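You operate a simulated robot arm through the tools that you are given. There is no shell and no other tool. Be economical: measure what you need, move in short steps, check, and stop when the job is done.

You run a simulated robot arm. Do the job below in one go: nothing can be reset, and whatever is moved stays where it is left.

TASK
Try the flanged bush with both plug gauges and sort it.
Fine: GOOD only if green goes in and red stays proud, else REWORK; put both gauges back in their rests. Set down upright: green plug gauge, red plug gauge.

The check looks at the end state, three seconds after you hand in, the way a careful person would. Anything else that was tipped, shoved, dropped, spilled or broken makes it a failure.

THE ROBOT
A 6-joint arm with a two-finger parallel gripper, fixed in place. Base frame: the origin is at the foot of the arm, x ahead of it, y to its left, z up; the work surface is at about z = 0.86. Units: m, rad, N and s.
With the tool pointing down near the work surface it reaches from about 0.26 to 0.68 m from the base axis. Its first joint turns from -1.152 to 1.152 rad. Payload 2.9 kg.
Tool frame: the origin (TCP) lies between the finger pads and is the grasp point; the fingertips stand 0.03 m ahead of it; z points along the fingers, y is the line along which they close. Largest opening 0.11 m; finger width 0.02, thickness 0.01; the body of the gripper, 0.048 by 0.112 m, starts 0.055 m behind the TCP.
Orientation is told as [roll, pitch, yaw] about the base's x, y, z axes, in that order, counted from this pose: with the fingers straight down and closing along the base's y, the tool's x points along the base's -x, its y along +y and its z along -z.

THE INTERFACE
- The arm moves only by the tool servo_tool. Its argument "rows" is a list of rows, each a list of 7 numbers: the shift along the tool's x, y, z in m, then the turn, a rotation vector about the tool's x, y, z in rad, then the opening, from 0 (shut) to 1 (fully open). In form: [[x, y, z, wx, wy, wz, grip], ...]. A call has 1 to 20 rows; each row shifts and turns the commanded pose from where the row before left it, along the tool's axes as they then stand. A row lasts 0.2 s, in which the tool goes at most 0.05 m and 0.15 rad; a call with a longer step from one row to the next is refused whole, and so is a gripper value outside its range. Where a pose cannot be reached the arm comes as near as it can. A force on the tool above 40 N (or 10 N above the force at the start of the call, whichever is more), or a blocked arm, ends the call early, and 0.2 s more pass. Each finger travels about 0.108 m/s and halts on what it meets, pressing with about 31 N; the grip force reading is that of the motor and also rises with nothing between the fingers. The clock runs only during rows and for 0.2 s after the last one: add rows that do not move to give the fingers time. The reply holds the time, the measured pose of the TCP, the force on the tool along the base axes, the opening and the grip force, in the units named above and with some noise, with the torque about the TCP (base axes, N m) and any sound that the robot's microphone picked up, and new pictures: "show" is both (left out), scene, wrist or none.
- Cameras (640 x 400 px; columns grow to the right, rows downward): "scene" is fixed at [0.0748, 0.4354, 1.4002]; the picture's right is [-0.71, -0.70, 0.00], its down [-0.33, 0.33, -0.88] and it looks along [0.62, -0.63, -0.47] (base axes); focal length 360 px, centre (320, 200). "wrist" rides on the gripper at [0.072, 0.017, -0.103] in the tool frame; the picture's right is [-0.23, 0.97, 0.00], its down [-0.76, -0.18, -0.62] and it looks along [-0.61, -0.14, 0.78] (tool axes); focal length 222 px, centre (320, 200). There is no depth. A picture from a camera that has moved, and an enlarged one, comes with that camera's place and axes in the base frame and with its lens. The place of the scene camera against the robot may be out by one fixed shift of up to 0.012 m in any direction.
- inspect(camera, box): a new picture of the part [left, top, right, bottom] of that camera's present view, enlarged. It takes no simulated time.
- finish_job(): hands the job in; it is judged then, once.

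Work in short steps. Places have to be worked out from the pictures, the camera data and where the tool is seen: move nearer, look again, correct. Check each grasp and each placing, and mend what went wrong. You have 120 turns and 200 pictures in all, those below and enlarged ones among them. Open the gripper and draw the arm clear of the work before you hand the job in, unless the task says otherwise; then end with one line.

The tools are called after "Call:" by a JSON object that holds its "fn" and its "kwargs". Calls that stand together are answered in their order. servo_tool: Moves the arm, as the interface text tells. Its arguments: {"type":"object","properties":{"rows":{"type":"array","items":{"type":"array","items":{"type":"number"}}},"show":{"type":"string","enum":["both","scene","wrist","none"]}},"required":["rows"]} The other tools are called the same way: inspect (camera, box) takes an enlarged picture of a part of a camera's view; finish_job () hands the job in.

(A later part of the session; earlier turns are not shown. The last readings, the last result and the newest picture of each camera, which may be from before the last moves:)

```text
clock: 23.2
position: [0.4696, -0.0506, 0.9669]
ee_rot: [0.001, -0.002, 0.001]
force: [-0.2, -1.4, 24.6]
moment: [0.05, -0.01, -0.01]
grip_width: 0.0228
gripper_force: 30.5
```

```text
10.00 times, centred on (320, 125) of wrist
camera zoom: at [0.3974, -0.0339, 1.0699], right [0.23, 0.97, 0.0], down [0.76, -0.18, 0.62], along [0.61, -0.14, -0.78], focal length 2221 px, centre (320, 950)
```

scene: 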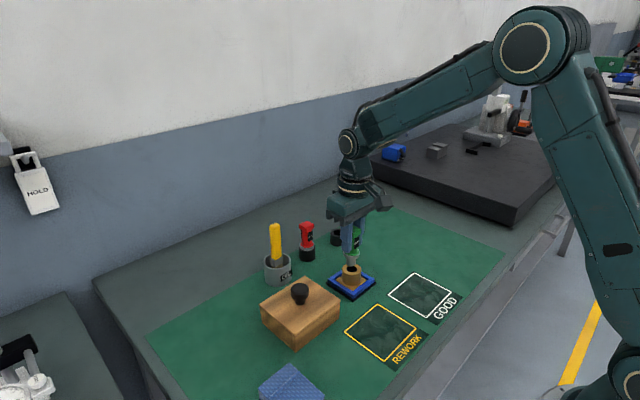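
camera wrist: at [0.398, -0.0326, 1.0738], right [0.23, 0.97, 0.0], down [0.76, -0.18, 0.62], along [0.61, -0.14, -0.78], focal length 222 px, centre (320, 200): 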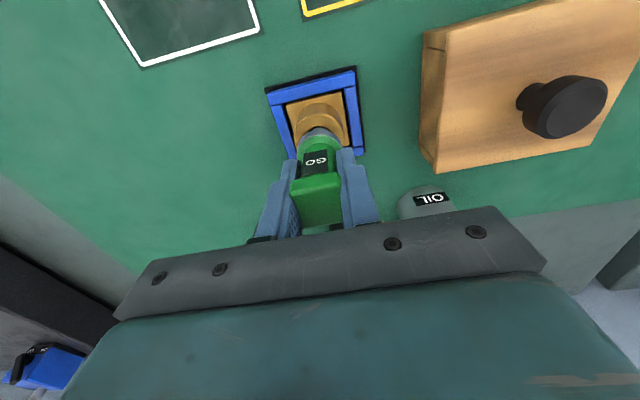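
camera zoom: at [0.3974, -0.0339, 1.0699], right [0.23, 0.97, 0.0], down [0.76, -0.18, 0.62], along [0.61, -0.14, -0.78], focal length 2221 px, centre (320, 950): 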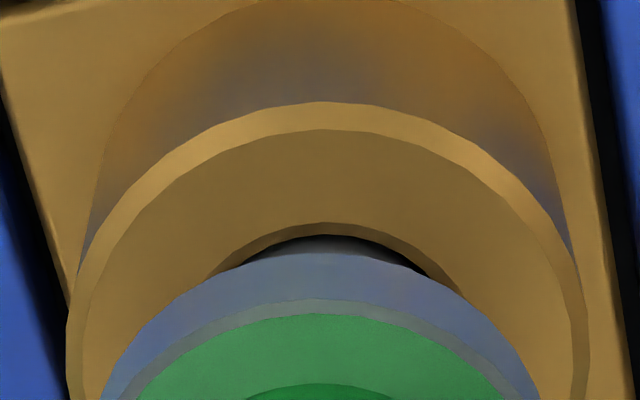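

It stops firmly at the same depth (24 N) wherever it's centred. I'll lift the gauge out and look straight down into the bore with the wrist camera to see what the bore looks like.

Call:
{"fn": "servo_tool", "kwargs": {"rows": [[0, 0, -0.01, 0, 0, 0, 0.1], [0, 0, -0.02, 0, 0, 0, 0.1], [0, 0, -0.02, 0, 0, 0, 0.1], [0, 0, -0.02, 0, 0, 0, 0.1], [-0.036, -0.008, 0, 0, 0, 0, 0.1], [-0.036, -0.008, 0, 0, 0, 0, 0.1], [0, 0, 0, 0, 0, 0, 0.1]], "show": "wrist"}}

Call:
{"fn": "inspect", "kwargs": {"camera": "wrist", "box": [290, 0, 350, 50]}}

Call:
{"fn": "inspect", "kwargs": {"camera": "scene", "box": [315, 210, 385, 290]}}

```text
clock: 24.8
position: [0.5413, -0.0659, 1.0361]
ee_rot: [0.0, 0.0, 0.003]
force: [0.0, -0.2, -1.8]
moment: [-0.02, -0.05, -0.02]
grip_width: 0.0226
gripper_force: 31.2
camera wrist: at [0.4684, -0.049, 1.1388], right [0.23, 0.97, 0.0], down [0.76, -0.18, 0.62], along [0.61, -0.14, -0.78], focal length 222 px, centre (320, 200)
```

wrist: 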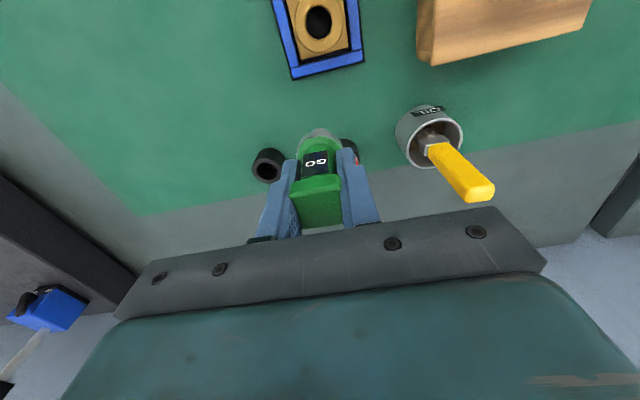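

```text
8.00 times, centred on (320, 25) of wrist
camera zoom: at [0.4684, -0.049, 1.1388], right [0.23, 0.97, 0.0], down [0.76, -0.18, 0.62], along [0.61, -0.14, -0.78], focal length 1777 px, centre (320, 1600)
```

zoom: 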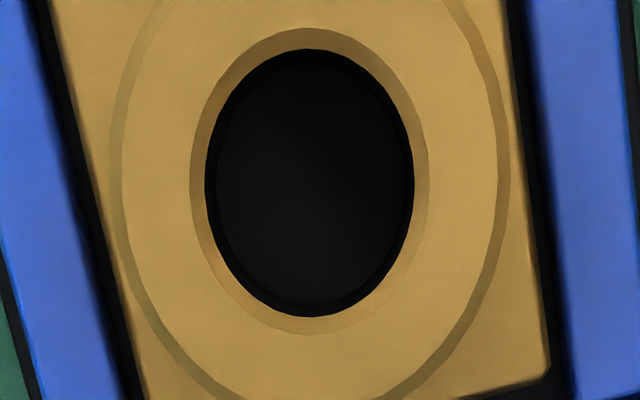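

```text
5.00 times, centred on (350, 250) of scene
camera zoom: at [0.0749, 0.4354, 1.4002], right [-0.71, -0.7, 0.0], down [-0.33, 0.33, -0.88], along [0.62, -0.63, -0.47], focal length 1798 px, centre (170, -50)
```

zoom: 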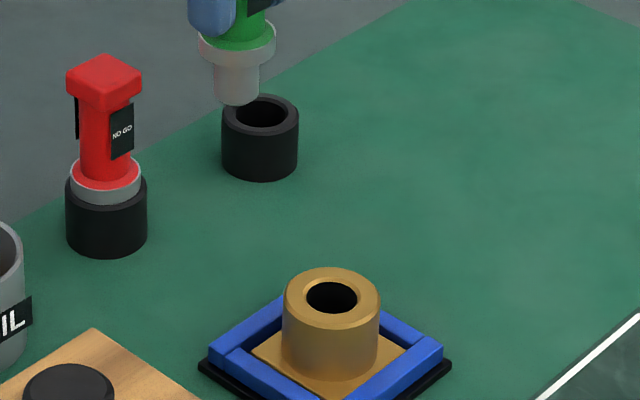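

The bore looks open at the rim, but there's a fainter inner ring. I'll zoom in on it to see whether there's a step inside.

Call:
{"fn": "inspect", "kwargs": {"camera": "wrist", "box": [305, 2, 335, 22]}}

Call:
{"fn": "inspect", "kwargs": {"camera": "wrist", "box": [305, 20, 335, 42]}}

Call:
{"fn": "inspect", "kwargs": {"camera": "scene", "box": [345, 262, 360, 276]}}

```text
16.00 times, centred on (320, 12) of wrist
camera zoom: at [0.4684, -0.049, 1.1388], right [0.23, 0.97, 0.0], down [0.76, -0.18, 0.62], along [0.61, -0.14, -0.78], focal length 3554 px, centre (320, 3208)
```

zoom: 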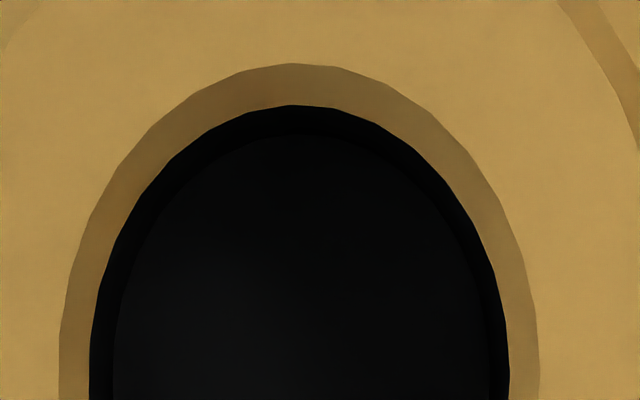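

```text
16.00 times, centred on (320, 31) of wrist
camera zoom: at [0.4684, -0.049, 1.1388], right [0.23, 0.97, 0.0], down [0.76, -0.18, 0.62], along [0.61, -0.14, -0.78], focal length 3554 px, centre (320, 2904)
```

zoom: 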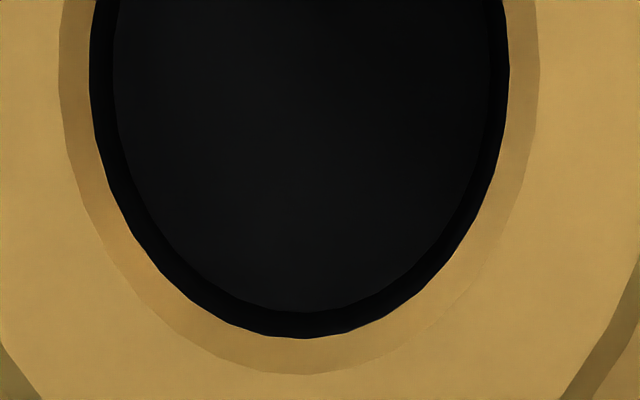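

```text
16.00 times, centred on (352, 269) of scene
camera zoom: at [0.0749, 0.4354, 1.4002], right [-0.71, -0.7, 0.0], down [-0.33, 0.33, -0.88], along [0.62, -0.63, -0.47], focal length 5752 px, centre (-200, -904)
```

zoom: 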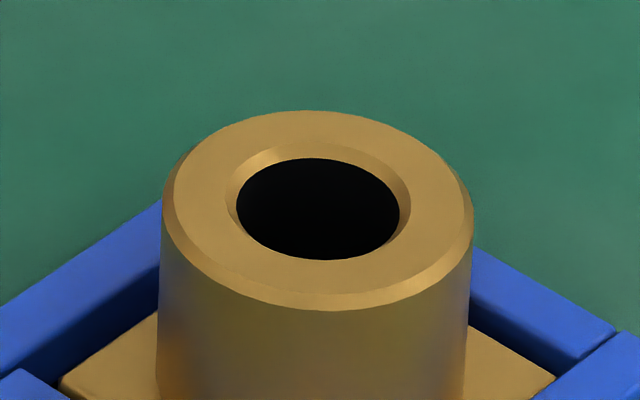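

Visually the bore is straight, but the last wrist view showed the plug hard against the -x wall, so a misalignment is still possible. I'll return, 0.6 mm further to +x, hover just above the rim, and centre precisely with no load.

Call:
{"fn": "servo_tool", "kwargs": {"rows": [[0.0357, 0.008, 0, 0, 0, 0, 0.1], [0.0357, 0.008, 0, 0, 0, 0, 0.1], [0, 0, 0.02, 0, 0, 0, 0.1], [0, 0, 0.02, 0, 0, 0, 0.1], [0, 0, 0.015, 0, 0, 0, 0.1], [0, 0, 0.009, 0, 0, 0, 0.1], [0, 0, 0, 0, 0, 0, 0.1], [0, 0, 0, 0, 0, 0, 0.1]], "show": "none"}}

Call:
{"fn": "inspect", "kwargs": {"camera": "scene", "box": [346, 258, 362, 274]}}

Call:
{"fn": "inspect", "kwargs": {"camera": "wrist", "box": [300, 105, 340, 145]}}

```text
clock: 26.6
position: [0.469, -0.049, 0.972]
ee_rot: [-0.001, 0.0, 0.001]
force: [0.6, -0.3, -1.1]
moment: [0.02, -0.02, 0.0]
grip_width: 0.0227
gripper_force: 30.9
```

```text
16.00 times, centred on (354, 266) of scene
camera zoom: at [0.0748, 0.4354, 1.4002], right [-0.71, -0.7, 0.0], down [-0.33, 0.33, -0.88], along [0.62, -0.63, -0.47], focal length 5752 px, centre (-224, -856)
```

zoom: 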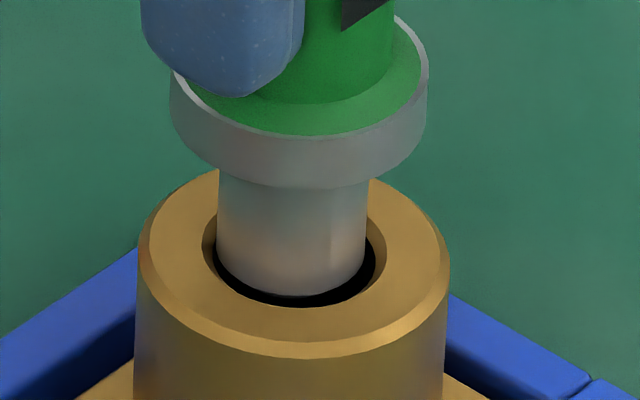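

```text
10.00 times, centred on (320, 125) of wrist
camera zoom: at [0.3969, -0.0336, 1.0746], right [0.23, 0.97, 0.0], down [0.76, -0.18, 0.62], along [0.61, -0.14, -0.78], focal length 2221 px, centre (320, 950)
```

zoom: 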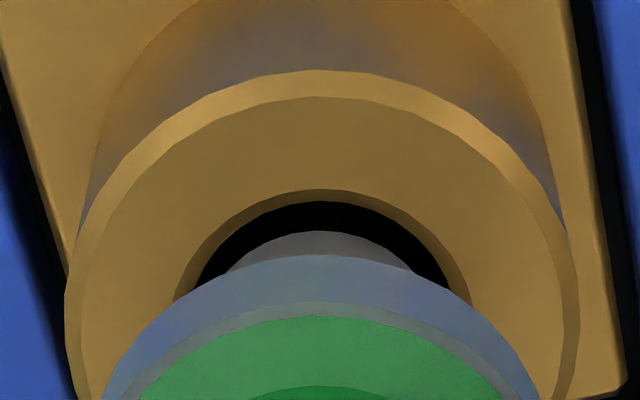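

The bush has shifted about 1.4 mm in its nest, so it can float. Unloaded, the y alignment is right and the scene view asks for about 0.6 mm toward -x. I'll shift that and lower 5 mm in small steps.

Call:
{"fn": "servo_tool", "kwargs": {"rows": [[0.0006, 0.0001, 0, 0, 0, 0, 0.1], [0, 0, 0.001, 0, 0, 0, 0.1], [0, 0, 0.001, 0, 0, 0, 0.1], [0, 0, 0.001, 0, 0, 0, 0.1], [0, 0, 0.001, 0, 0, 0, 0.1], [0, 0, 0.0005, 0, 0, 0, 0.1], [0, 0, 0, 0, 0, 0, 0.1]], "show": "none"}}

Call:
{"fn": "inspect", "kwargs": {"camera": "scene", "box": [346, 258, 362, 274]}}

Call:
{"fn": "inspect", "kwargs": {"camera": "wrist", "box": [300, 105, 340, 145]}}

```text
clock: 28.2
position: [0.4709, -0.0502, 0.9687]
ee_rot: [-0.001, -0.002, 0.001]
force: [-10.0, -0.5, 19.0]
moment: [0.0, 0.67, 0.02]
grip_width: 0.0226
gripper_force: 30.8
```

```text
16.00 times, centred on (354, 266) of scene
camera zoom: at [0.0743, 0.4355, 1.4002], right [-0.71, -0.7, 0.0], down [-0.33, 0.33, -0.89], along [0.62, -0.63, -0.47], focal length 5752 px, centre (-224, -856)
```

zoom: 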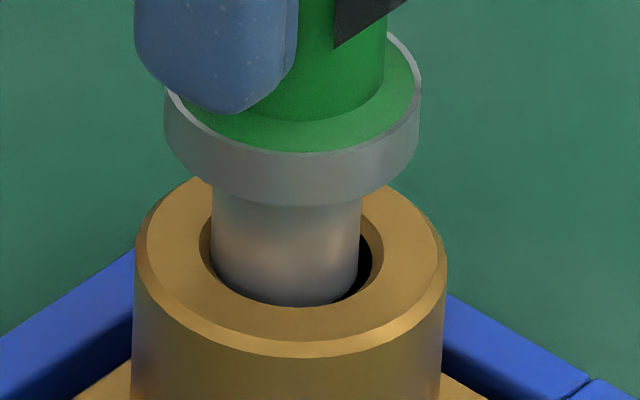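

```text
10.00 times, centred on (320, 125) of wrist
camera zoom: at [0.3974, -0.0335, 1.0715], right [0.23, 0.97, 0.0], down [0.76, -0.18, 0.62], along [0.61, -0.14, -0.78], focal length 2221 px, centre (320, 950)
```

zoom: 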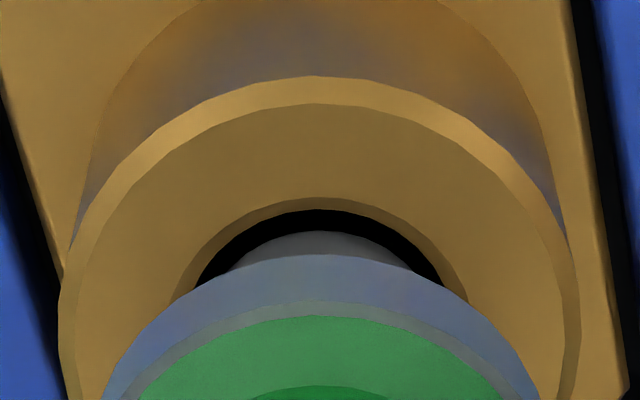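

There's a lateral force Fx = -10 N, so the plug is pressing on the +x side of the bore. I'll relieve it by moving 0.8 mm toward -x at light load and re-read.

Call:
{"fn": "servo_tool", "kwargs": {"rows": [[0, 0, -0.001, 0, 0, 0, 0.1], [0.0004, 0, 0, 0, 0, 0, 0.1], [0.0004, 0, 0, 0, 0, 0, 0.1], [0, 0, 0, 0, 0, 0, 0.1]], "show": "none"}}

Call:
{"fn": "inspect", "kwargs": {"camera": "scene", "box": [346, 258, 362, 274]}}

Call:
{"fn": "inspect", "kwargs": {"camera": "wrist", "box": [300, 105, 340, 145]}}

```text
clock: 29.2
position: [0.4688, -0.0499, 0.9697]
ee_rot: [-0.001, -0.002, 0.0]
force: [-2.1, 1.7, 11.3]
moment: [-0.02, 0.07, -0.01]
grip_width: 0.0227
gripper_force: 31.1
```

```text
16.00 times, centred on (354, 266) of scene
camera zoom: at [0.0746, 0.4355, 1.4002], right [-0.71, -0.7, 0.0], down [-0.33, 0.33, -0.88], along [0.62, -0.63, -0.47], focal length 5752 px, centre (-224, -856)
```

zoom: 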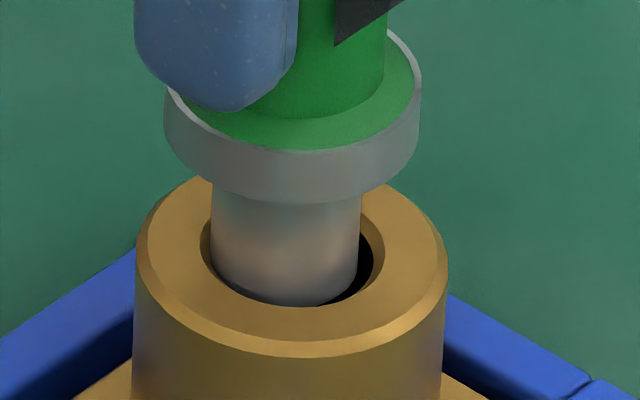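

```text
10.00 times, centred on (320, 125) of wrist
camera zoom: at [0.3971, -0.0332, 1.0719], right [0.23, 0.97, 0.0], down [0.76, -0.18, 0.63], along [0.61, -0.14, -0.78], focal length 2221 px, centre (320, 950)
```

zoom: 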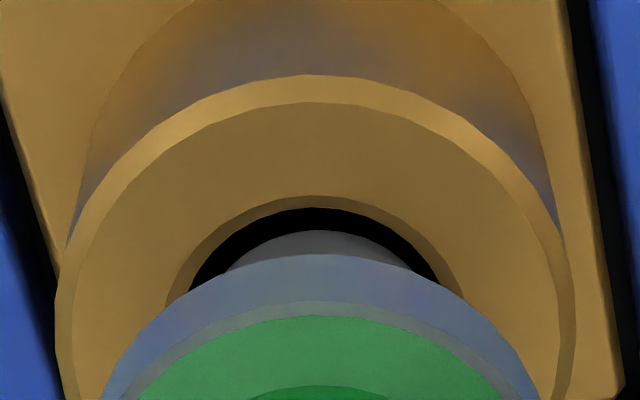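

It's still touching on the +x edge through friction. I'll lift 2 mm to free it, shift another (-0.5, -0.2) mm, and lower 3.5 mm.

Call:
{"fn": "servo_tool", "kwargs": {"rows": [[0, 0, -0.002, 0, 0, 0, 0.1], [0.0005, -0.0002, 0, 0, 0, 0, 0.1], [0, 0, 0, 0, 0, 0, 0.1], [0, 0, 0.001, 0, 0, 0, 0.1], [0, 0, 0.001, 0, 0, 0, 0.1], [0, 0, 0.001, 0, 0, 0, 0.1], [0, 0, 0.0005, 0, 0, 0, 0.1], [0, 0, 0, 0, 0, 0, 0.1]], "show": "none"}}

Call:
{"fn": "inspect", "kwargs": {"camera": "scene", "box": [346, 258, 362, 274]}}

Call:
{"fn": "inspect", "kwargs": {"camera": "wrist", "box": [300, 105, 340, 145]}}

```text
clock: 31.0
position: [0.4695, -0.0497, 0.9675]
ee_rot: [0.0, -0.002, -0.001]
force: [-0.3, -0.6, 14.8]
moment: [-0.03, 0.01, 0.02]
grip_width: 0.0225
gripper_force: 30.8
```

```text
16.00 times, centred on (354, 266) of scene
camera zoom: at [0.0746, 0.4355, 1.4002], right [-0.71, -0.7, 0.0], down [-0.33, 0.33, -0.88], along [0.62, -0.63, -0.47], focal length 5752 px, centre (-224, -856)
```

zoom: 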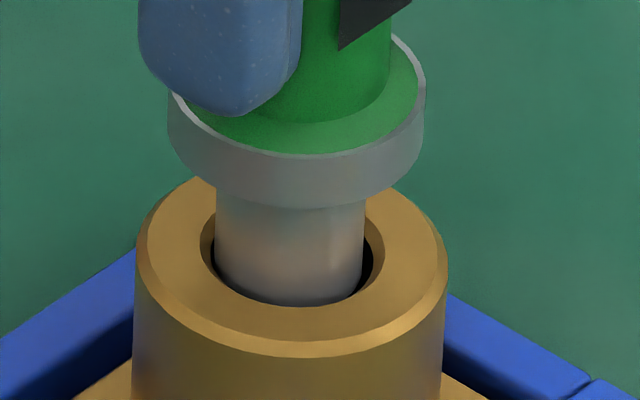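

```text
10.00 times, centred on (320, 125) of wrist
camera zoom: at [0.3967, -0.0333, 1.0715], right [0.23, 0.97, 0.0], down [0.76, -0.18, 0.62], along [0.61, -0.14, -0.78], focal length 2221 px, centre (320, 950)
```

zoom: 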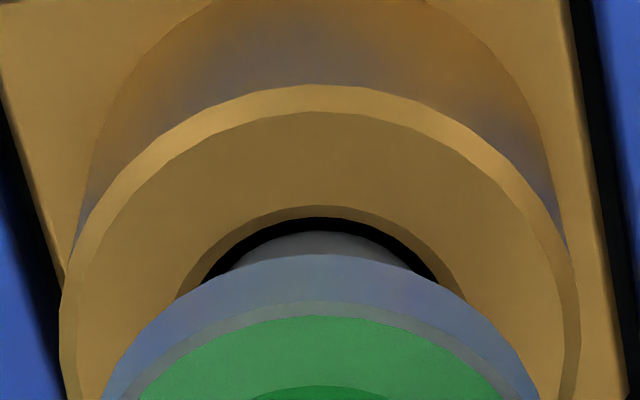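

It's now well centred in both views with negligible lateral force. I'll push straight down gradually.

Call:
{"fn": "servo_tool", "kwargs": {"rows": [[0.0001, -0.0001, 0.0005, 0, 0, 0, 0.1], [0, 0, 0.0005, 0, 0, 0, 0.1], [0, 0, 0.0005, 0, 0, 0, 0.1], [0, 0, 0.0005, 0, 0, 0, 0.1], [0, 0, 0, 0, 0, 0, 0.1]], "show": "none"}}

Call:
{"fn": "inspect", "kwargs": {"camera": "scene", "box": [346, 258, 362, 274]}}

Call:
{"fn": "inspect", "kwargs": {"camera": "wrist", "box": [300, 105, 340, 145]}}

```text
clock: 32.2
position: [0.4683, -0.0494, 0.967]
ee_rot: [0.001, -0.002, 0.001]
force: [-0.2, -0.5, 26.3]
moment: [0.0, 0.03, -0.02]
grip_width: 0.0225
gripper_force: 31.4
```

```text
16.00 times, centred on (354, 266) of scene
camera zoom: at [0.0744, 0.4355, 1.4002], right [-0.71, -0.7, 0.0], down [-0.33, 0.33, -0.89], along [0.62, -0.63, -0.47], focal length 5752 px, centre (-224, -856)
```

zoom: 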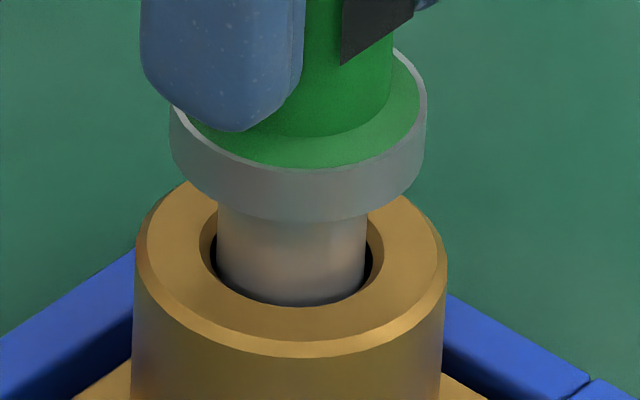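

```text
10.00 times, centred on (320, 125) of wrist
camera zoom: at [0.396, -0.0333, 1.0693], right [0.23, 0.97, 0.0], down [0.76, -0.18, 0.62], along [0.61, -0.14, -0.78], focal length 2221 px, centre (320, 950)
```

zoom: 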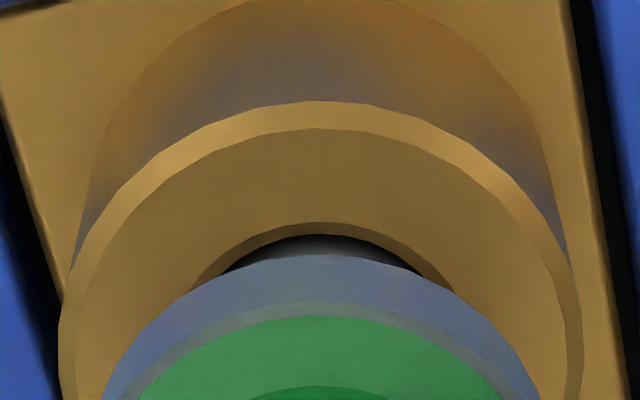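

The collar sank 2 mm while the force rose to 26 N, with no side load. I'll press a little more to see whether it hits a wall or slides.

Call:
{"fn": "servo_tool", "kwargs": {"rows": [[0, 0, 0.0005, 0, 0, 0, 0.1], [0, 0, 0.0005, 0, 0, 0, 0.1], [0, 0, 0.0005, 0, 0, 0, 0.1], [0, 0, 0, 0, 0, 0, 0.1], [0, 0, 0, 0, 0, 0, 0.1]], "show": "none"}}

Call:
{"fn": "inspect", "kwargs": {"camera": "scene", "box": [340, 245, 370, 285]}}

```text
clock: 33.4
position: [0.4689, -0.0505, 0.965]
ee_rot: [-0.001, -0.001, -0.002]
force: [0.1, -0.7, 27.4]
moment: [0.0, 0.02, -0.01]
grip_width: 0.0223
gripper_force: 31.1
```

```text
10.00 times, centred on (355, 265) of scene
camera zoom: at [0.0744, 0.4355, 1.4002], right [-0.71, -0.7, 0.0], down [-0.33, 0.33, -0.89], along [0.62, -0.63, -0.47], focal length 3595 px, centre (-30, -450)
```

zoom: 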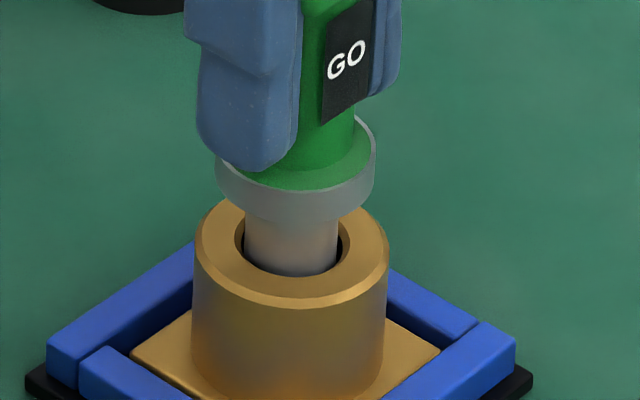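

The force plateaus at 27 N while the plug stays at the same depth and the handle slips up slightly in the fingers. One last fair try: ease off, then twist ±0.1 rad with small rocking while pressing gently.

Call:
{"fn": "servo_tool", "kwargs": {"rows": [[0, 0, -0.002, 0, 0, 0, 0.1], [0, 0, 0, 0, 0, 0.08, 0.1], [0.0002, 0, 0.0004, 0, 0, -0.08, 0.1], [-0.0002, 0.0002, 0.0004, 0, 0, -0.08, 0.1], [-0.0002, -0.0002, 0.0004, 0, 0, 0.08, 0.1], [0.0002, -0.0002, 0.0003, 0, 0, 0.08, 0.1], [0, 0.0002, 0.0003, 0, 0, -0.08, 0.1], [0, 0, 0, 0, 0, 0, 0.1]], "show": "none"}}

Call:
{"fn": "inspect", "kwargs": {"camera": "scene", "box": [340, 245, 370, 285]}}

Call:
{"fn": "inspect", "kwargs": {"camera": "wrist", "box": [280, 70, 360, 180]}}

```text
clock: 35.2
position: [0.4675, -0.0503, 0.9646]
ee_rot: [0.0, 0.0, 0.0]
force: [0.4, 0.6, 26.0]
moment: [-0.02, 0.02, -0.03]
grip_width: 0.0227
gripper_force: 31.4
```

```text
10.00 times, centred on (355, 265) of scene
camera zoom: at [0.0744, 0.4355, 1.4002], right [-0.71, -0.7, 0.0], down [-0.33, 0.33, -0.89], along [0.62, -0.63, -0.47], focal length 3595 px, centre (-30, -450)
```

zoom: 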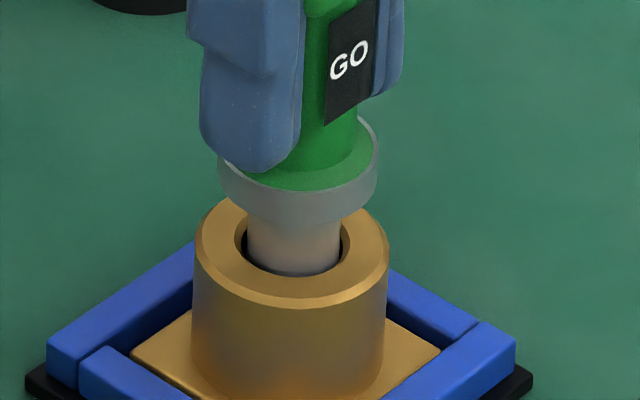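

```text
3.64 times, centred on (320, 125) of wrist
camera zoom: at [0.3958, -0.0335, 1.0681], right [0.23, 0.97, 0.0], down [0.76, -0.18, 0.62], along [0.61, -0.14, -0.78], focal length 808 px, centre (320, 473)
```

zoom: 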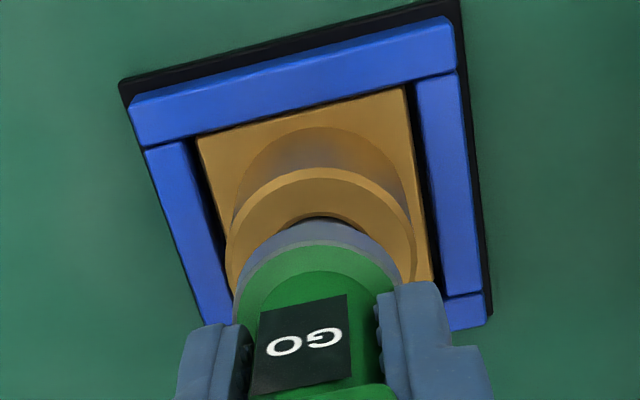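

It's still blocked at the same depth with a firm 26 N, so green does not go in. I'll lift it out gently, checking that the bush stays in its nest.

Call:
{"fn": "servo_tool", "kwargs": {"rows": [[0, 0, -0.003, 0, 0, 0, 0.1], [0, 0, -0.003, 0, 0, 0, 0.1], [0, 0, -0.005, 0, 0, 0, 0.1], [0, 0, -0.015, 0, 0, 0, 0.1], [0, 0, -0.02, 0, 0, 0, 0.1], [0, 0, -0.024, 0, 0, 0, 0.1], [0, 0, 0, 0, 0, 0, 0.1]], "show": "wrist"}}

Call:
{"fn": "inspect", "kwargs": {"camera": "scene", "box": [310, 200, 400, 310]}}

```text
clock: 36.8
position: [0.4694, -0.0496, 1.0332]
ee_rot: [0.0, 0.001, 0.001]
force: [0.6, 0.1, -1.6]
moment: [0.0, 0.02, 0.05]
grip_width: 0.0224
gripper_force: 31.5
camera wrist: at [0.3964, -0.0332, 1.1372], right [0.23, 0.97, 0.0], down [0.76, -0.18, 0.62], along [0.61, -0.14, -0.78], focal length 222 px, centre (320, 200)
```

wrist: 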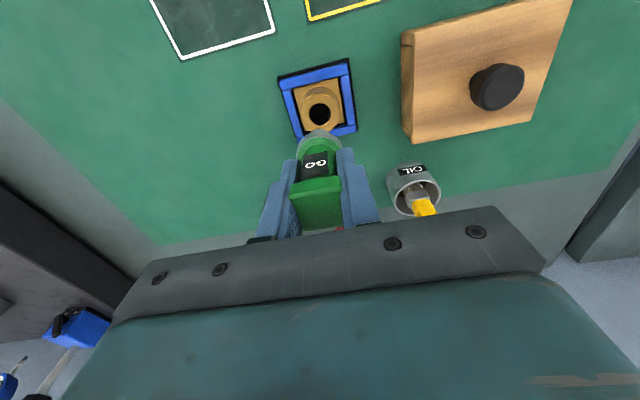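

```text
3.64 times, centred on (355, 255) of scene
camera zoom: at [0.0748, 0.4354, 1.4002], right [-0.71, -0.7, 0.0], down [-0.33, 0.33, -0.88], along [0.62, -0.63, -0.47], focal length 1307 px, centre (193, 0)
```

zoom: 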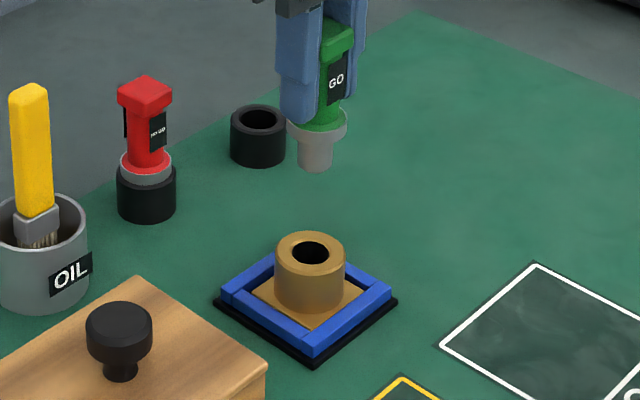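

The bush is seated. I'll carry green back over its rest, using the recorded offset, and lower to just above the hole to check.

Call:
{"fn": "servo_tool", "kwargs": {"rows": [[-0.033, -0.0246, 0, 0, 0, 0, 0.1], [-0.033, -0.0246, 0, 0, 0, 0, 0.1], [-0.033, -0.0246, 0, 0, 0, 0, 0.1], [-0.0329, -0.0247, 0, 0, 0, 0, 0.1], [0, 0, 0.03, 0, 0, 0, 0.1], [0, 0, 0.03, 0, 0, 0, 0.1], [0, 0, 0, 0, 0, 0, 0.1]], "show": "none"}}

Call:
{"fn": "inspect", "kwargs": {"camera": "scene", "box": [320, 210, 360, 250]}}

Call:
{"fn": "inspect", "kwargs": {"camera": "wrist", "box": [290, 90, 350, 150]}}

```text
clock: 38.4
position: [0.6014, -0.1491, 0.9732]
ee_rot: [0.001, 0.0, -0.001]
force: [-0.3, 0.4, -0.5]
moment: [-0.01, 0.03, -0.03]
grip_width: 0.0226
gripper_force: 31.1
```

```text
10.00 times, centred on (340, 230) of scene
camera zoom: at [0.0749, 0.4354, 1.4002], right [-0.71, -0.7, 0.0], down [-0.33, 0.33, -0.88], along [0.62, -0.63, -0.47], focal length 3595 px, centre (120, -100)
```

zoom: 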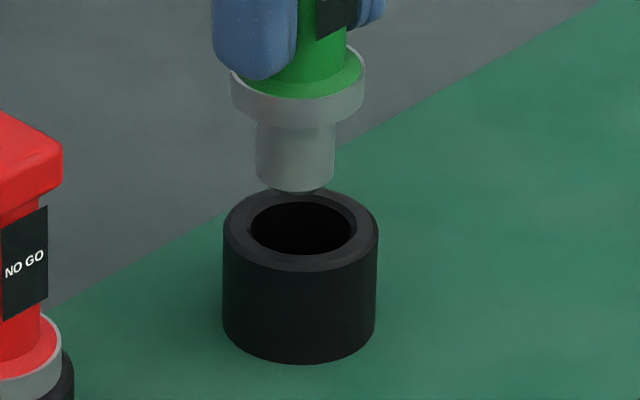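

```text
6.67 times, centred on (320, 120) of wrist
camera zoom: at [0.5294, -0.1323, 1.0769], right [0.23, 0.97, 0.0], down [0.76, -0.18, 0.62], along [0.61, -0.14, -0.78], focal length 1481 px, centre (320, 733)
```

zoom: 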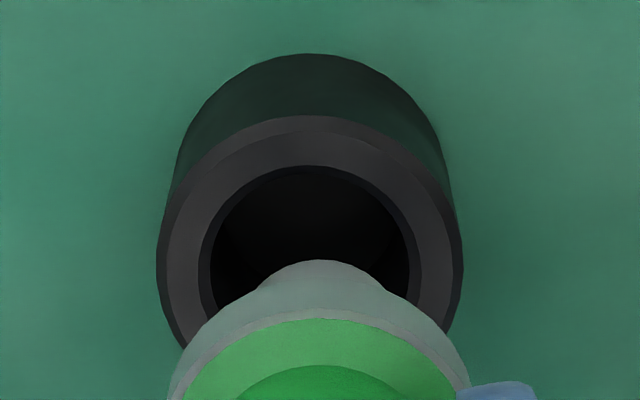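

The rest hole has ample clearance, and the plug is about 1.2 mm off-centre. I'll correct (-0.8, -1.0) mm and lower to just short of seating.

Call:
{"fn": "servo_tool", "kwargs": {"rows": [[0.0008, -0.001, 0, 0, 0, 0, 0.1], [0, 0, 0.012, 0, 0, 0, 0.1], [0, 0, 0.012, 0, 0, 0, 0.1], [0, 0, 0.01, 0, 0, 0, 0.1], [0, 0, 0, 0, 0, 0, 0.1]], "show": "none"}}

Call:
{"fn": "inspect", "kwargs": {"camera": "scene", "box": [320, 210, 360, 250]}}

```text
clock: 39.6
position: [0.6002, -0.1491, 0.94]
ee_rot: [0.0, 0.001, -0.001]
force: [-0.3, 0.0, -0.9]
moment: [-0.01, -0.01, 0.03]
grip_width: 0.0226
gripper_force: 31.4
```

```text
10.00 times, centred on (340, 230) of scene
camera zoom: at [0.0748, 0.4354, 1.4002], right [-0.71, -0.7, 0.0], down [-0.33, 0.33, -0.88], along [0.62, -0.63, -0.47], focal length 3595 px, centre (120, -100)
```

zoom: 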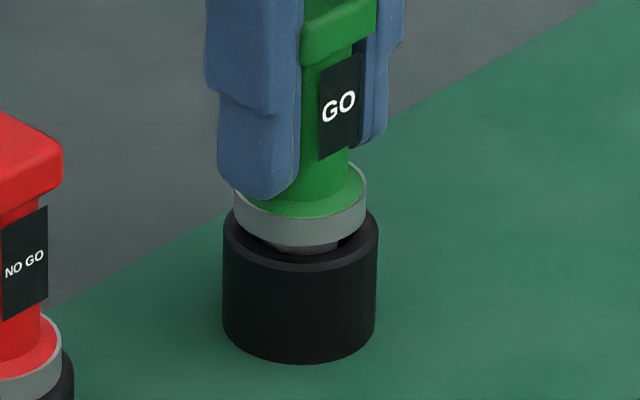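

The plug is in the rest with the collar about 5 mm above seating. I'll lower gently to contact.

Call:
{"fn": "servo_tool", "kwargs": {"rows": [[0.0003, -0.0003, 0.0015, 0, 0, 0, 0.1], [0, 0, 0.0015, 0, 0, 0, 0.1], [0, 0, 0.0012, 0, 0, 0, 0.1], [0, 0, 0, 0, 0, 0, 0.1]], "show": "none"}}

Call:
{"fn": "inspect", "kwargs": {"camera": "scene", "box": [320, 210, 360, 250]}}

```text
clock: 40.6
position: [0.5993, -0.1491, 0.9357]
ee_rot: [-0.001, -0.001, 0.002]
force: [-0.7, -0.3, -1.4]
moment: [0.01, -0.02, -0.04]
grip_width: 0.0223
gripper_force: 31.0
```

```text
10.00 times, centred on (340, 230) of scene
camera zoom: at [0.0748, 0.4354, 1.4002], right [-0.71, -0.7, 0.0], down [-0.33, 0.33, -0.88], along [0.62, -0.63, -0.47], focal length 3595 px, centre (120, -100)
```

zoom: 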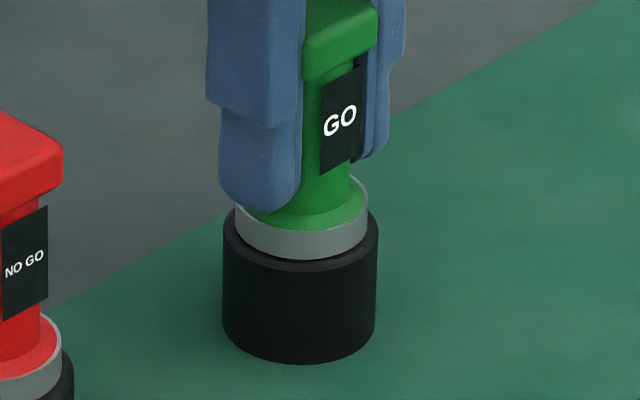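

It's nearly seated with no force yet. Two more small steps down.

Call:
{"fn": "servo_tool", "kwargs": {"rows": [[0, 0, 0.0008, 0, 0, 0, 0.1], [0, 0, 0.0008, 0, 0, 0, 0.1], [0, 0, 0, 0, 0, 0, 0.1]], "show": "none"}}

Call:
{"fn": "inspect", "kwargs": {"camera": "scene", "box": [320, 210, 360, 250]}}

```text
clock: 41.4
position: [0.5995, -0.1502, 0.936]
ee_rot: [0.001, -0.002, -0.001]
force: [-2.1, 1.0, 8.1]
moment: [0.07, 0.01, 0.01]
grip_width: 0.0225
gripper_force: 31.3
```

```text
10.00 times, centred on (340, 230) of scene
camera zoom: at [0.0746, 0.4355, 1.4002], right [-0.71, -0.7, 0.0], down [-0.33, 0.33, -0.88], along [0.62, -0.63, -0.47], focal length 3595 px, centre (120, -100)
```

zoom: 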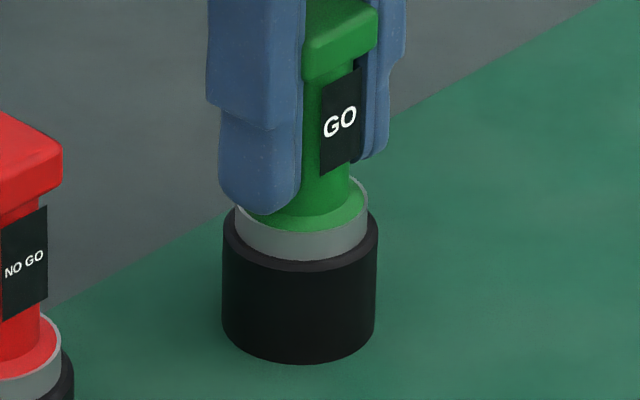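

It's seated at 8 N with the collar on the rest. I'll open to about 60 mm and rise straight up.

Call:
{"fn": "servo_tool", "kwargs": {"rows": [[0, 0, -0.0006, 0, 0, 0, 0.1], [0, 0, 0, 0, 0, 0, 0.35], [0, 0, 0, 0, 0, 0, 0.55], [0, 0, 0, 0, 0, 0, 0.55], [0, 0, -0.03, 0, 0, 0, 0.55], [0, 0, -0.04, 0, 0, 0, 0.55], [0, 0, -0.04, 0, 0, 0, 0.55], [0, 0, 0, 0, 0, 0, 0.55]], "show": "wrist"}}

Call:
{"fn": "inspect", "kwargs": {"camera": "scene", "box": [260, 190, 400, 310]}}

```text
clock: 43.2
position: [0.5991, -0.1491, 1.0435]
ee_rot: [0.0, 0.001, 0.0]
force: [0.0, 1.2, -1.2]
moment: [-0.01, 0.0, 0.0]
grip_width: 0.0608
gripper_force: 0.1
camera wrist: at [0.5269, -0.1321, 1.147], right [0.23, 0.97, 0.0], down [0.76, -0.18, 0.62], along [0.61, -0.14, -0.78], focal length 222 px, centre (320, 200)
```

wrist: 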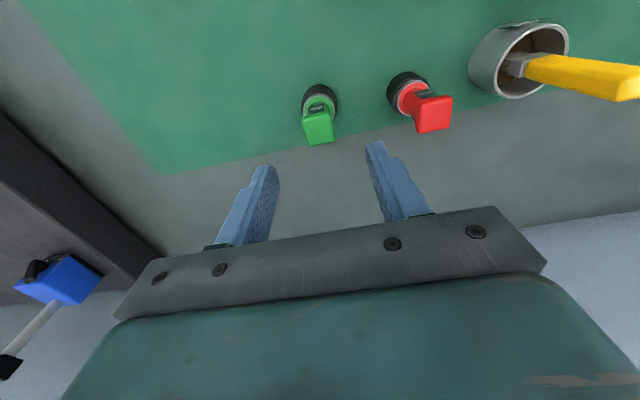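

```text
3.33 times, centred on (330, 250) of scene
camera zoom: at [0.0748, 0.4354, 1.4002], right [-0.71, -0.7, 0.0], down [-0.33, 0.33, -0.88], along [0.62, -0.63, -0.47], focal length 1198 px, centre (287, 33)
```

zoom: 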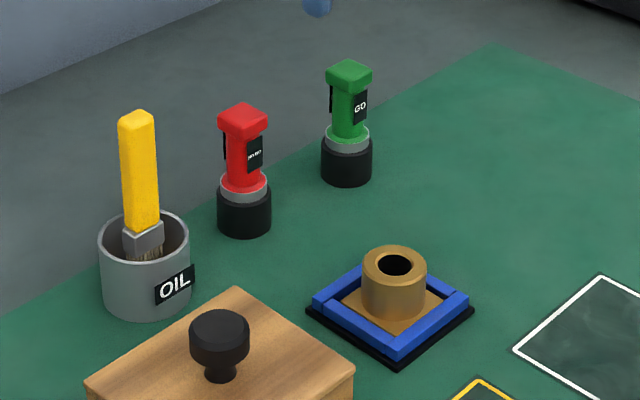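

Green is back upright in its rest. I estimate red at about (0.608, -0.050), and the brush top (0.60, 0.045, 0.99) stays clear. I'll move above red and check.

Call:
{"fn": "servo_tool", "kwargs": {"rows": [[-0.002, 0.033, 0, 0, 0, 0, 0.55], [-0.002, 0.033, 0, 0, 0, 0, 0.55], [-0.002, 0.033, 0, 0, 0, 0, 0.55], [0, 0, 0, 0, 0, 0, 0.55]], "show": "none"}}

Call:
{"fn": "inspect", "kwargs": {"camera": "wrist", "box": [240, 60, 400, 200]}}

```text
clock: 44.2
position: [0.6038, -0.0497, 1.0431]
ee_rot: [0.001, -0.001, 0.001]
force: [-1.1, -0.3, 0.5]
moment: [0.03, -0.02, -0.01]
grip_width: 0.0605
gripper_force: 0.0
```

```text
2.86 times, centred on (320, 130) of wrist
camera zoom: at [0.5319, -0.0338, 1.1455], right [0.23, 0.97, 0.0], down [0.76, -0.18, 0.62], along [0.61, -0.14, -0.78], focal length 635 px, centre (320, 400)
```

zoom: 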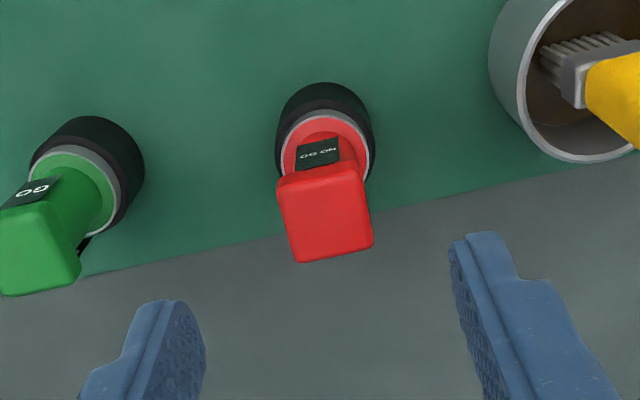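

Red's head is at about (0.608, -0.049), aligned with the axes. I'll shift and go down to TCP z≈0.94.

Call:
{"fn": "servo_tool", "kwargs": {"rows": [[-0.0042, 0.0008, 0, 0, 0, 0, 0.55], [0, 0, 0.03, 0, 0, 0, 0.55], [0, 0, 0.03, 0, 0, 0, 0.55], [0, 0, 0.025, 0, 0, 0, 0.55], [0, 0, 0.019, 0, 0, 0, 0.55], [0, 0, 0, 0, 0, 0, 0.55]], "show": "wrist"}}

Call:
{"fn": "inspect", "kwargs": {"camera": "scene", "box": [260, 190, 360, 290]}}

```text
clock: 45.6
position: [0.6103, -0.0506, 0.9397]
ee_rot: [0.001, 0.0, 0.0]
force: [-0.1, -0.2, 0.2]
moment: [0.01, -0.01, 0.01]
grip_width: 0.0606
gripper_force: 0.1
camera wrist: at [0.538, -0.0339, 1.043], right [0.23, 0.97, 0.0], down [0.76, -0.18, 0.62], along [0.61, -0.14, -0.78], focal length 222 px, centre (320, 200)
```

wrist: 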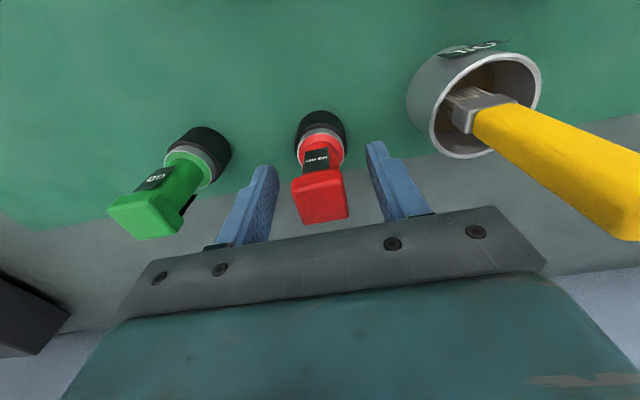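

```text
4.00 times, centred on (310, 240) of scene
camera zoom: at [0.0748, 0.4354, 1.4002], right [-0.71, -0.7, 0.0], down [-0.33, 0.33, -0.88], along [0.62, -0.63, -0.47], focal length 1438 px, centre (360, 40)
```

zoom: 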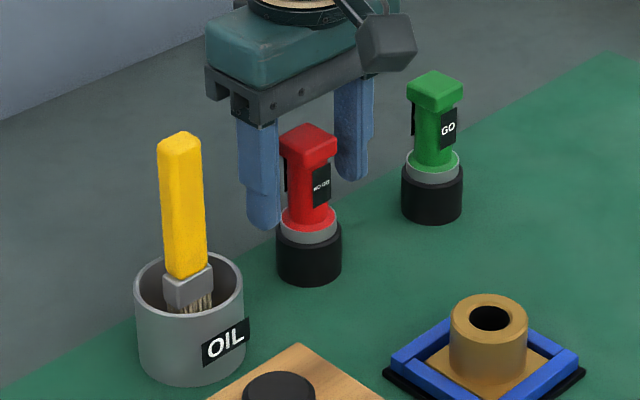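

The fingers straddle red evenly. Closing, then checking the grip.

Call:
{"fn": "servo_tool", "kwargs": {"rows": [[0, 0, 0, 0, 0, 0, 0.4], [0, 0, 0, 0, 0, 0, 0.2], [0, 0, 0, 0, 0, 0, 0.1], [0, 0, 0, 0, 0, 0, 0.1]], "show": "wrist"}}

```text
clock: 46.6
position: [0.6092, -0.0515, 0.9407]
ee_rot: [-0.001, 0.0, -0.001]
force: [0.8, 0.4, 0.8]
moment: [-0.04, -0.04, -0.01]
grip_width: 0.0229
gripper_force: 30.9
camera wrist: at [0.538, -0.034, 1.0433], right [0.23, 0.97, 0.0], down [0.76, -0.18, 0.62], along [0.61, -0.14, -0.78], focal length 222 px, centre (320, 200)
```

wrist: 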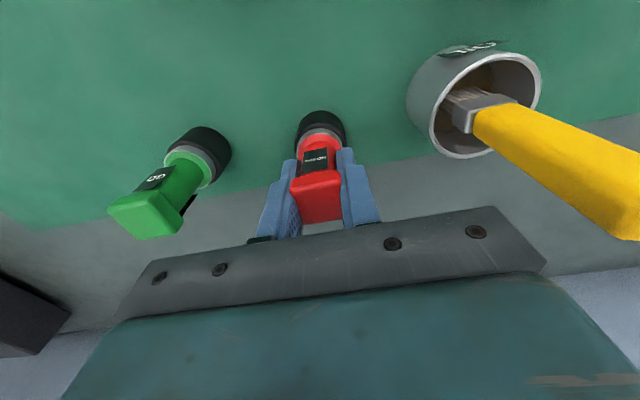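

Red is gripped (22.9 mm, 31 N). Its rest command point is (0.6104, -0.0499, 0.9405). I'll lift it and carry it toward the bush.

Call:
{"fn": "servo_tool", "kwargs": {"rows": [[0, 0, -0.01, 0, 0, 0, 0.1], [0, 0, -0.02, 0, 0, 0, 0.1], [0, 0, -0.03, 0, 0, 0, 0.1], [0, 0, -0.04, 0, 0, 0, 0.1], [0.035, 0, 0, 0, 0, 0, 0.1], [0.035, 0, 0, 0, 0, 0, 0.1], [0.035, 0, 0, 0, 0, 0, 0.1], [0.036, 0, 0, 0, 0, 0, 0.1], [0, 0, 0.03, 0, 0, 0, 0.1], [0, 0, 0.025, 0, 0, 0, 0.1], [0, 0, 0, 0, 0, 0, 0.1]], "show": "none"}}

Call:
{"fn": "inspect", "kwargs": {"camera": "scene", "box": [340, 240, 370, 280]}}

Call:
{"fn": "inspect", "kwargs": {"camera": "wrist", "box": [290, 90, 350, 150]}}

```text
clock: 49.0
position: [0.4693, -0.0507, 0.9842]
ee_rot: [0.0, 0.0, -0.002]
force: [0.3, 0.5, -1.2]
moment: [-0.02, 0.01, -0.01]
grip_width: 0.0226
gripper_force: 30.8
```

```text
10.00 times, centred on (355, 260) of scene
camera zoom: at [0.0748, 0.4354, 1.4002], right [-0.71, -0.7, 0.0], down [-0.33, 0.33, -0.88], along [0.62, -0.63, -0.47], focal length 3595 px, centre (-30, -400)
```

zoom: 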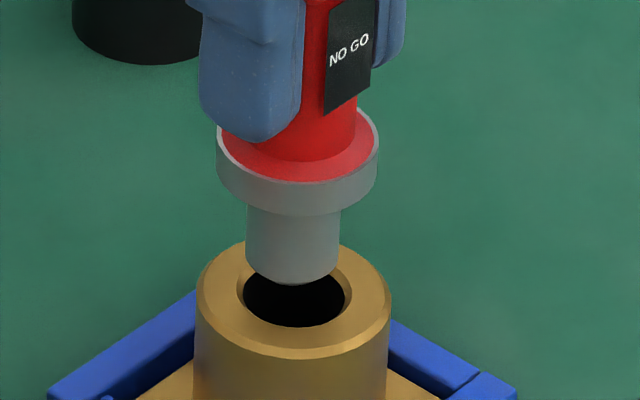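

```text
6.67 times, centred on (320, 120) of wrist
camera zoom: at [0.3969, -0.033, 1.0883], right [0.23, 0.97, 0.0], down [0.76, -0.18, 0.62], along [0.61, -0.14, -0.78], focal length 1481 px, centre (320, 733)
```

zoom: 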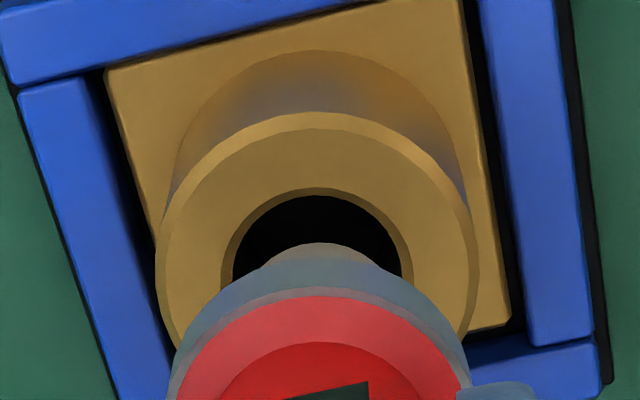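

Red's plug looks almost the same size, about 11 mm above the rim. It needs about 1.2 mm toward -x. I'll shift and lower 11 mm.

Call:
{"fn": "servo_tool", "kwargs": {"rows": [[0.0012, -0.0001, 0, 0, 0, 0, 0.1], [0, 0, 0.004, 0, 0, 0, 0.1], [0, 0, 0.004, 0, 0, 0, 0.1], [0, 0, 0.002, 0, 0, 0, 0.1], [0, 0, 0.001, 0, 0, 0, 0.1], [0, 0, 0, 0, 0, 0, 0.1]], "show": "none"}}

Call:
{"fn": "inspect", "kwargs": {"camera": "scene", "box": [346, 258, 362, 274]}}

Call:
{"fn": "inspect", "kwargs": {"camera": "wrist", "box": [300, 105, 340, 145]}}

```text
clock: 50.4
position: [0.4662, -0.0511, 0.9744]
ee_rot: [0.0, -0.003, 0.001]
force: [0.2, 0.8, 1.9]
moment: [0.0, -0.02, 0.0]
grip_width: 0.0227
gripper_force: 31.1
```

```text
16.00 times, centred on (354, 266) of scene
camera zoom: at [0.0748, 0.4354, 1.4002], right [-0.71, -0.7, 0.0], down [-0.33, 0.33, -0.88], along [0.62, -0.63, -0.47], focal length 5752 px, centre (-224, -856)
```

zoom: 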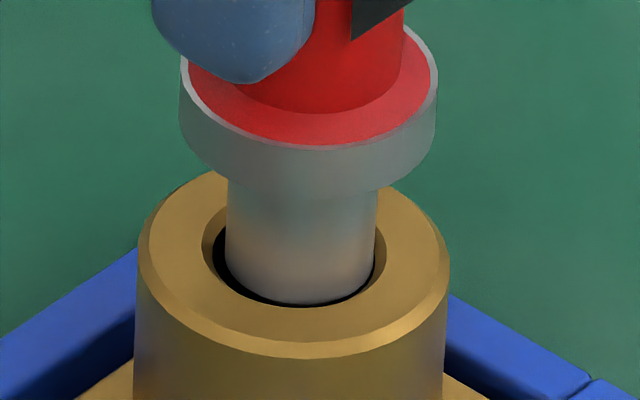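

```text
10.00 times, centred on (320, 125) of wrist
camera zoom: at [0.3952, -0.0338, 1.0774], right [0.23, 0.97, 0.0], down [0.76, -0.18, 0.62], along [0.61, -0.14, -0.78], focal length 2221 px, centre (320, 950)
```

zoom: 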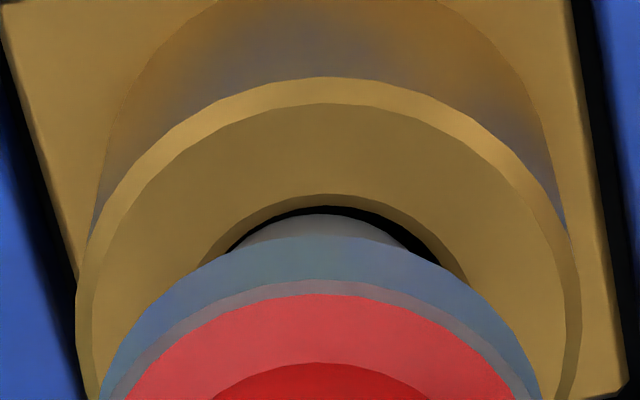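

The plug is about 0.9 mm too far toward -x and -y. I'll shift (+0.5, +0.7) mm and lower 3 mm.

Call:
{"fn": "servo_tool", "kwargs": {"rows": [[-0.0005, 0.0007, 0, 0, 0, 0, 0.1], [0, 0, 0, 0, 0, 0, 0.1], [0, 0, 0.001, 0, 0, 0, 0.1], [0, 0, 0.001, 0, 0, 0, 0.1], [0, 0, 0.001, 0, 0, 0, 0.1], [0, 0, 0, 0, 0, 0, 0.1]], "show": "none"}}

Call:
{"fn": "inspect", "kwargs": {"camera": "scene", "box": [346, 258, 362, 274]}}

Call:
{"fn": "inspect", "kwargs": {"camera": "wrist", "box": [300, 105, 340, 145]}}

```text
clock: 51.8
position: [0.4673, -0.0505, 0.9725]
ee_rot: [-0.001, -0.002, 0.0]
force: [0.0, -0.2, 14.0]
moment: [-0.04, 0.02, -0.01]
grip_width: 0.0227
gripper_force: 31.1
```

```text
16.00 times, centred on (354, 266) of scene
camera zoom: at [0.0746, 0.4355, 1.4002], right [-0.71, -0.7, 0.0], down [-0.33, 0.33, -0.88], along [0.62, -0.63, -0.47], focal length 5752 px, centre (-224, -856)
```

zoom: 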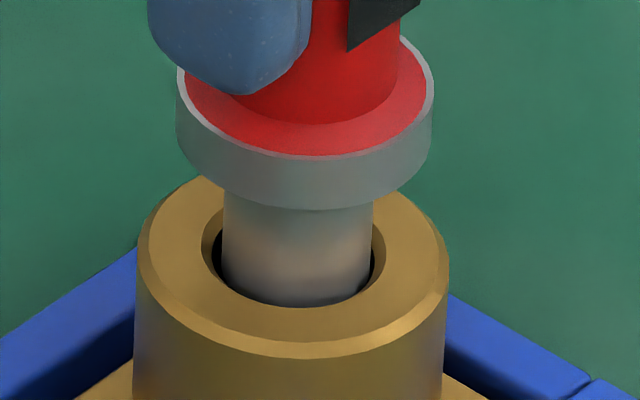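

```text
10.00 times, centred on (320, 125) of wrist
camera zoom: at [0.3955, -0.0338, 1.0753], right [0.23, 0.97, 0.0], down [0.76, -0.18, 0.62], along [0.61, -0.14, -0.78], focal length 2221 px, centre (320, 950)
```

zoom: 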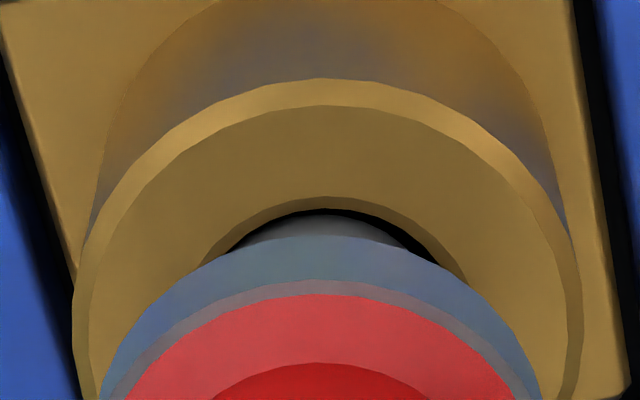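

Red shows 14 N at a similar depth, still about 0.5 mm toward -y. I'll ease up, shift (+0.2, +0.6) mm, and press again to find its limit.

Call:
{"fn": "servo_tool", "kwargs": {"rows": [[0, 0, -0.0025, 0, 0, 0, 0.1], [-0.0002, 0.0006, 0, 0, 0, 0, 0.1], [0, 0, 0, 0, 0, 0, 0.1], [0, 0, 0.001, 0, 0, 0, 0.1], [0, 0, 0.001, 0, 0, 0, 0.1], [0, 0, 0.001, 0, 0, 0, 0.1], [0, 0, 0.001, 0, 0, 0, 0.1], [0, 0, 0, 0, 0, 0, 0.1]], "show": "none"}}

Call:
{"fn": "inspect", "kwargs": {"camera": "scene", "box": [346, 258, 362, 274]}}

Call:
{"fn": "inspect", "kwargs": {"camera": "wrist", "box": [300, 105, 340, 145]}}

```text
clock: 53.6
position: [0.4673, -0.0493, 0.9717]
ee_rot: [0.001, -0.001, 0.0]
force: [-0.5, 0.2, 19.5]
moment: [-0.03, -0.03, 0.06]
grip_width: 0.0226
gripper_force: 30.5
```

```text
16.00 times, centred on (354, 266) of scene
camera zoom: at [0.0745, 0.4355, 1.4002], right [-0.71, -0.7, 0.0], down [-0.33, 0.33, -0.88], along [0.62, -0.63, -0.47], focal length 5752 px, centre (-224, -856)
```

zoom: 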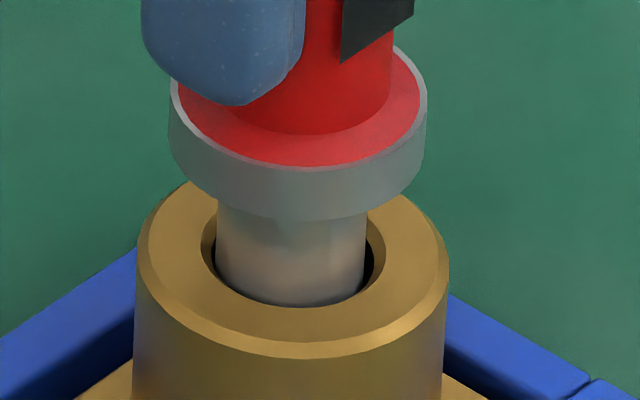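

```text
10.00 times, centred on (320, 125) of wrist
camera zoom: at [0.3954, -0.0325, 1.0742], right [0.23, 0.97, 0.0], down [0.76, -0.18, 0.63], along [0.61, -0.14, -0.78], focal length 2221 px, centre (320, 950)
```

zoom: 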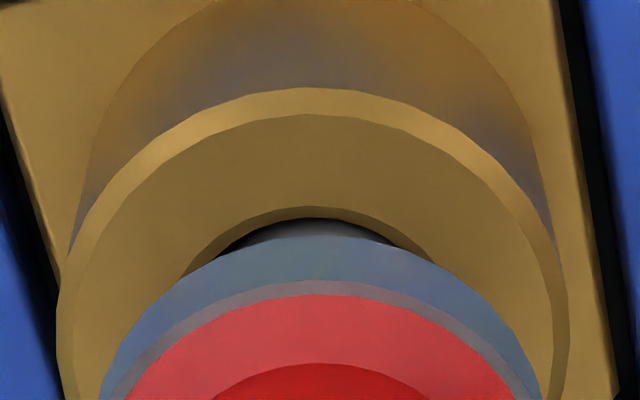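

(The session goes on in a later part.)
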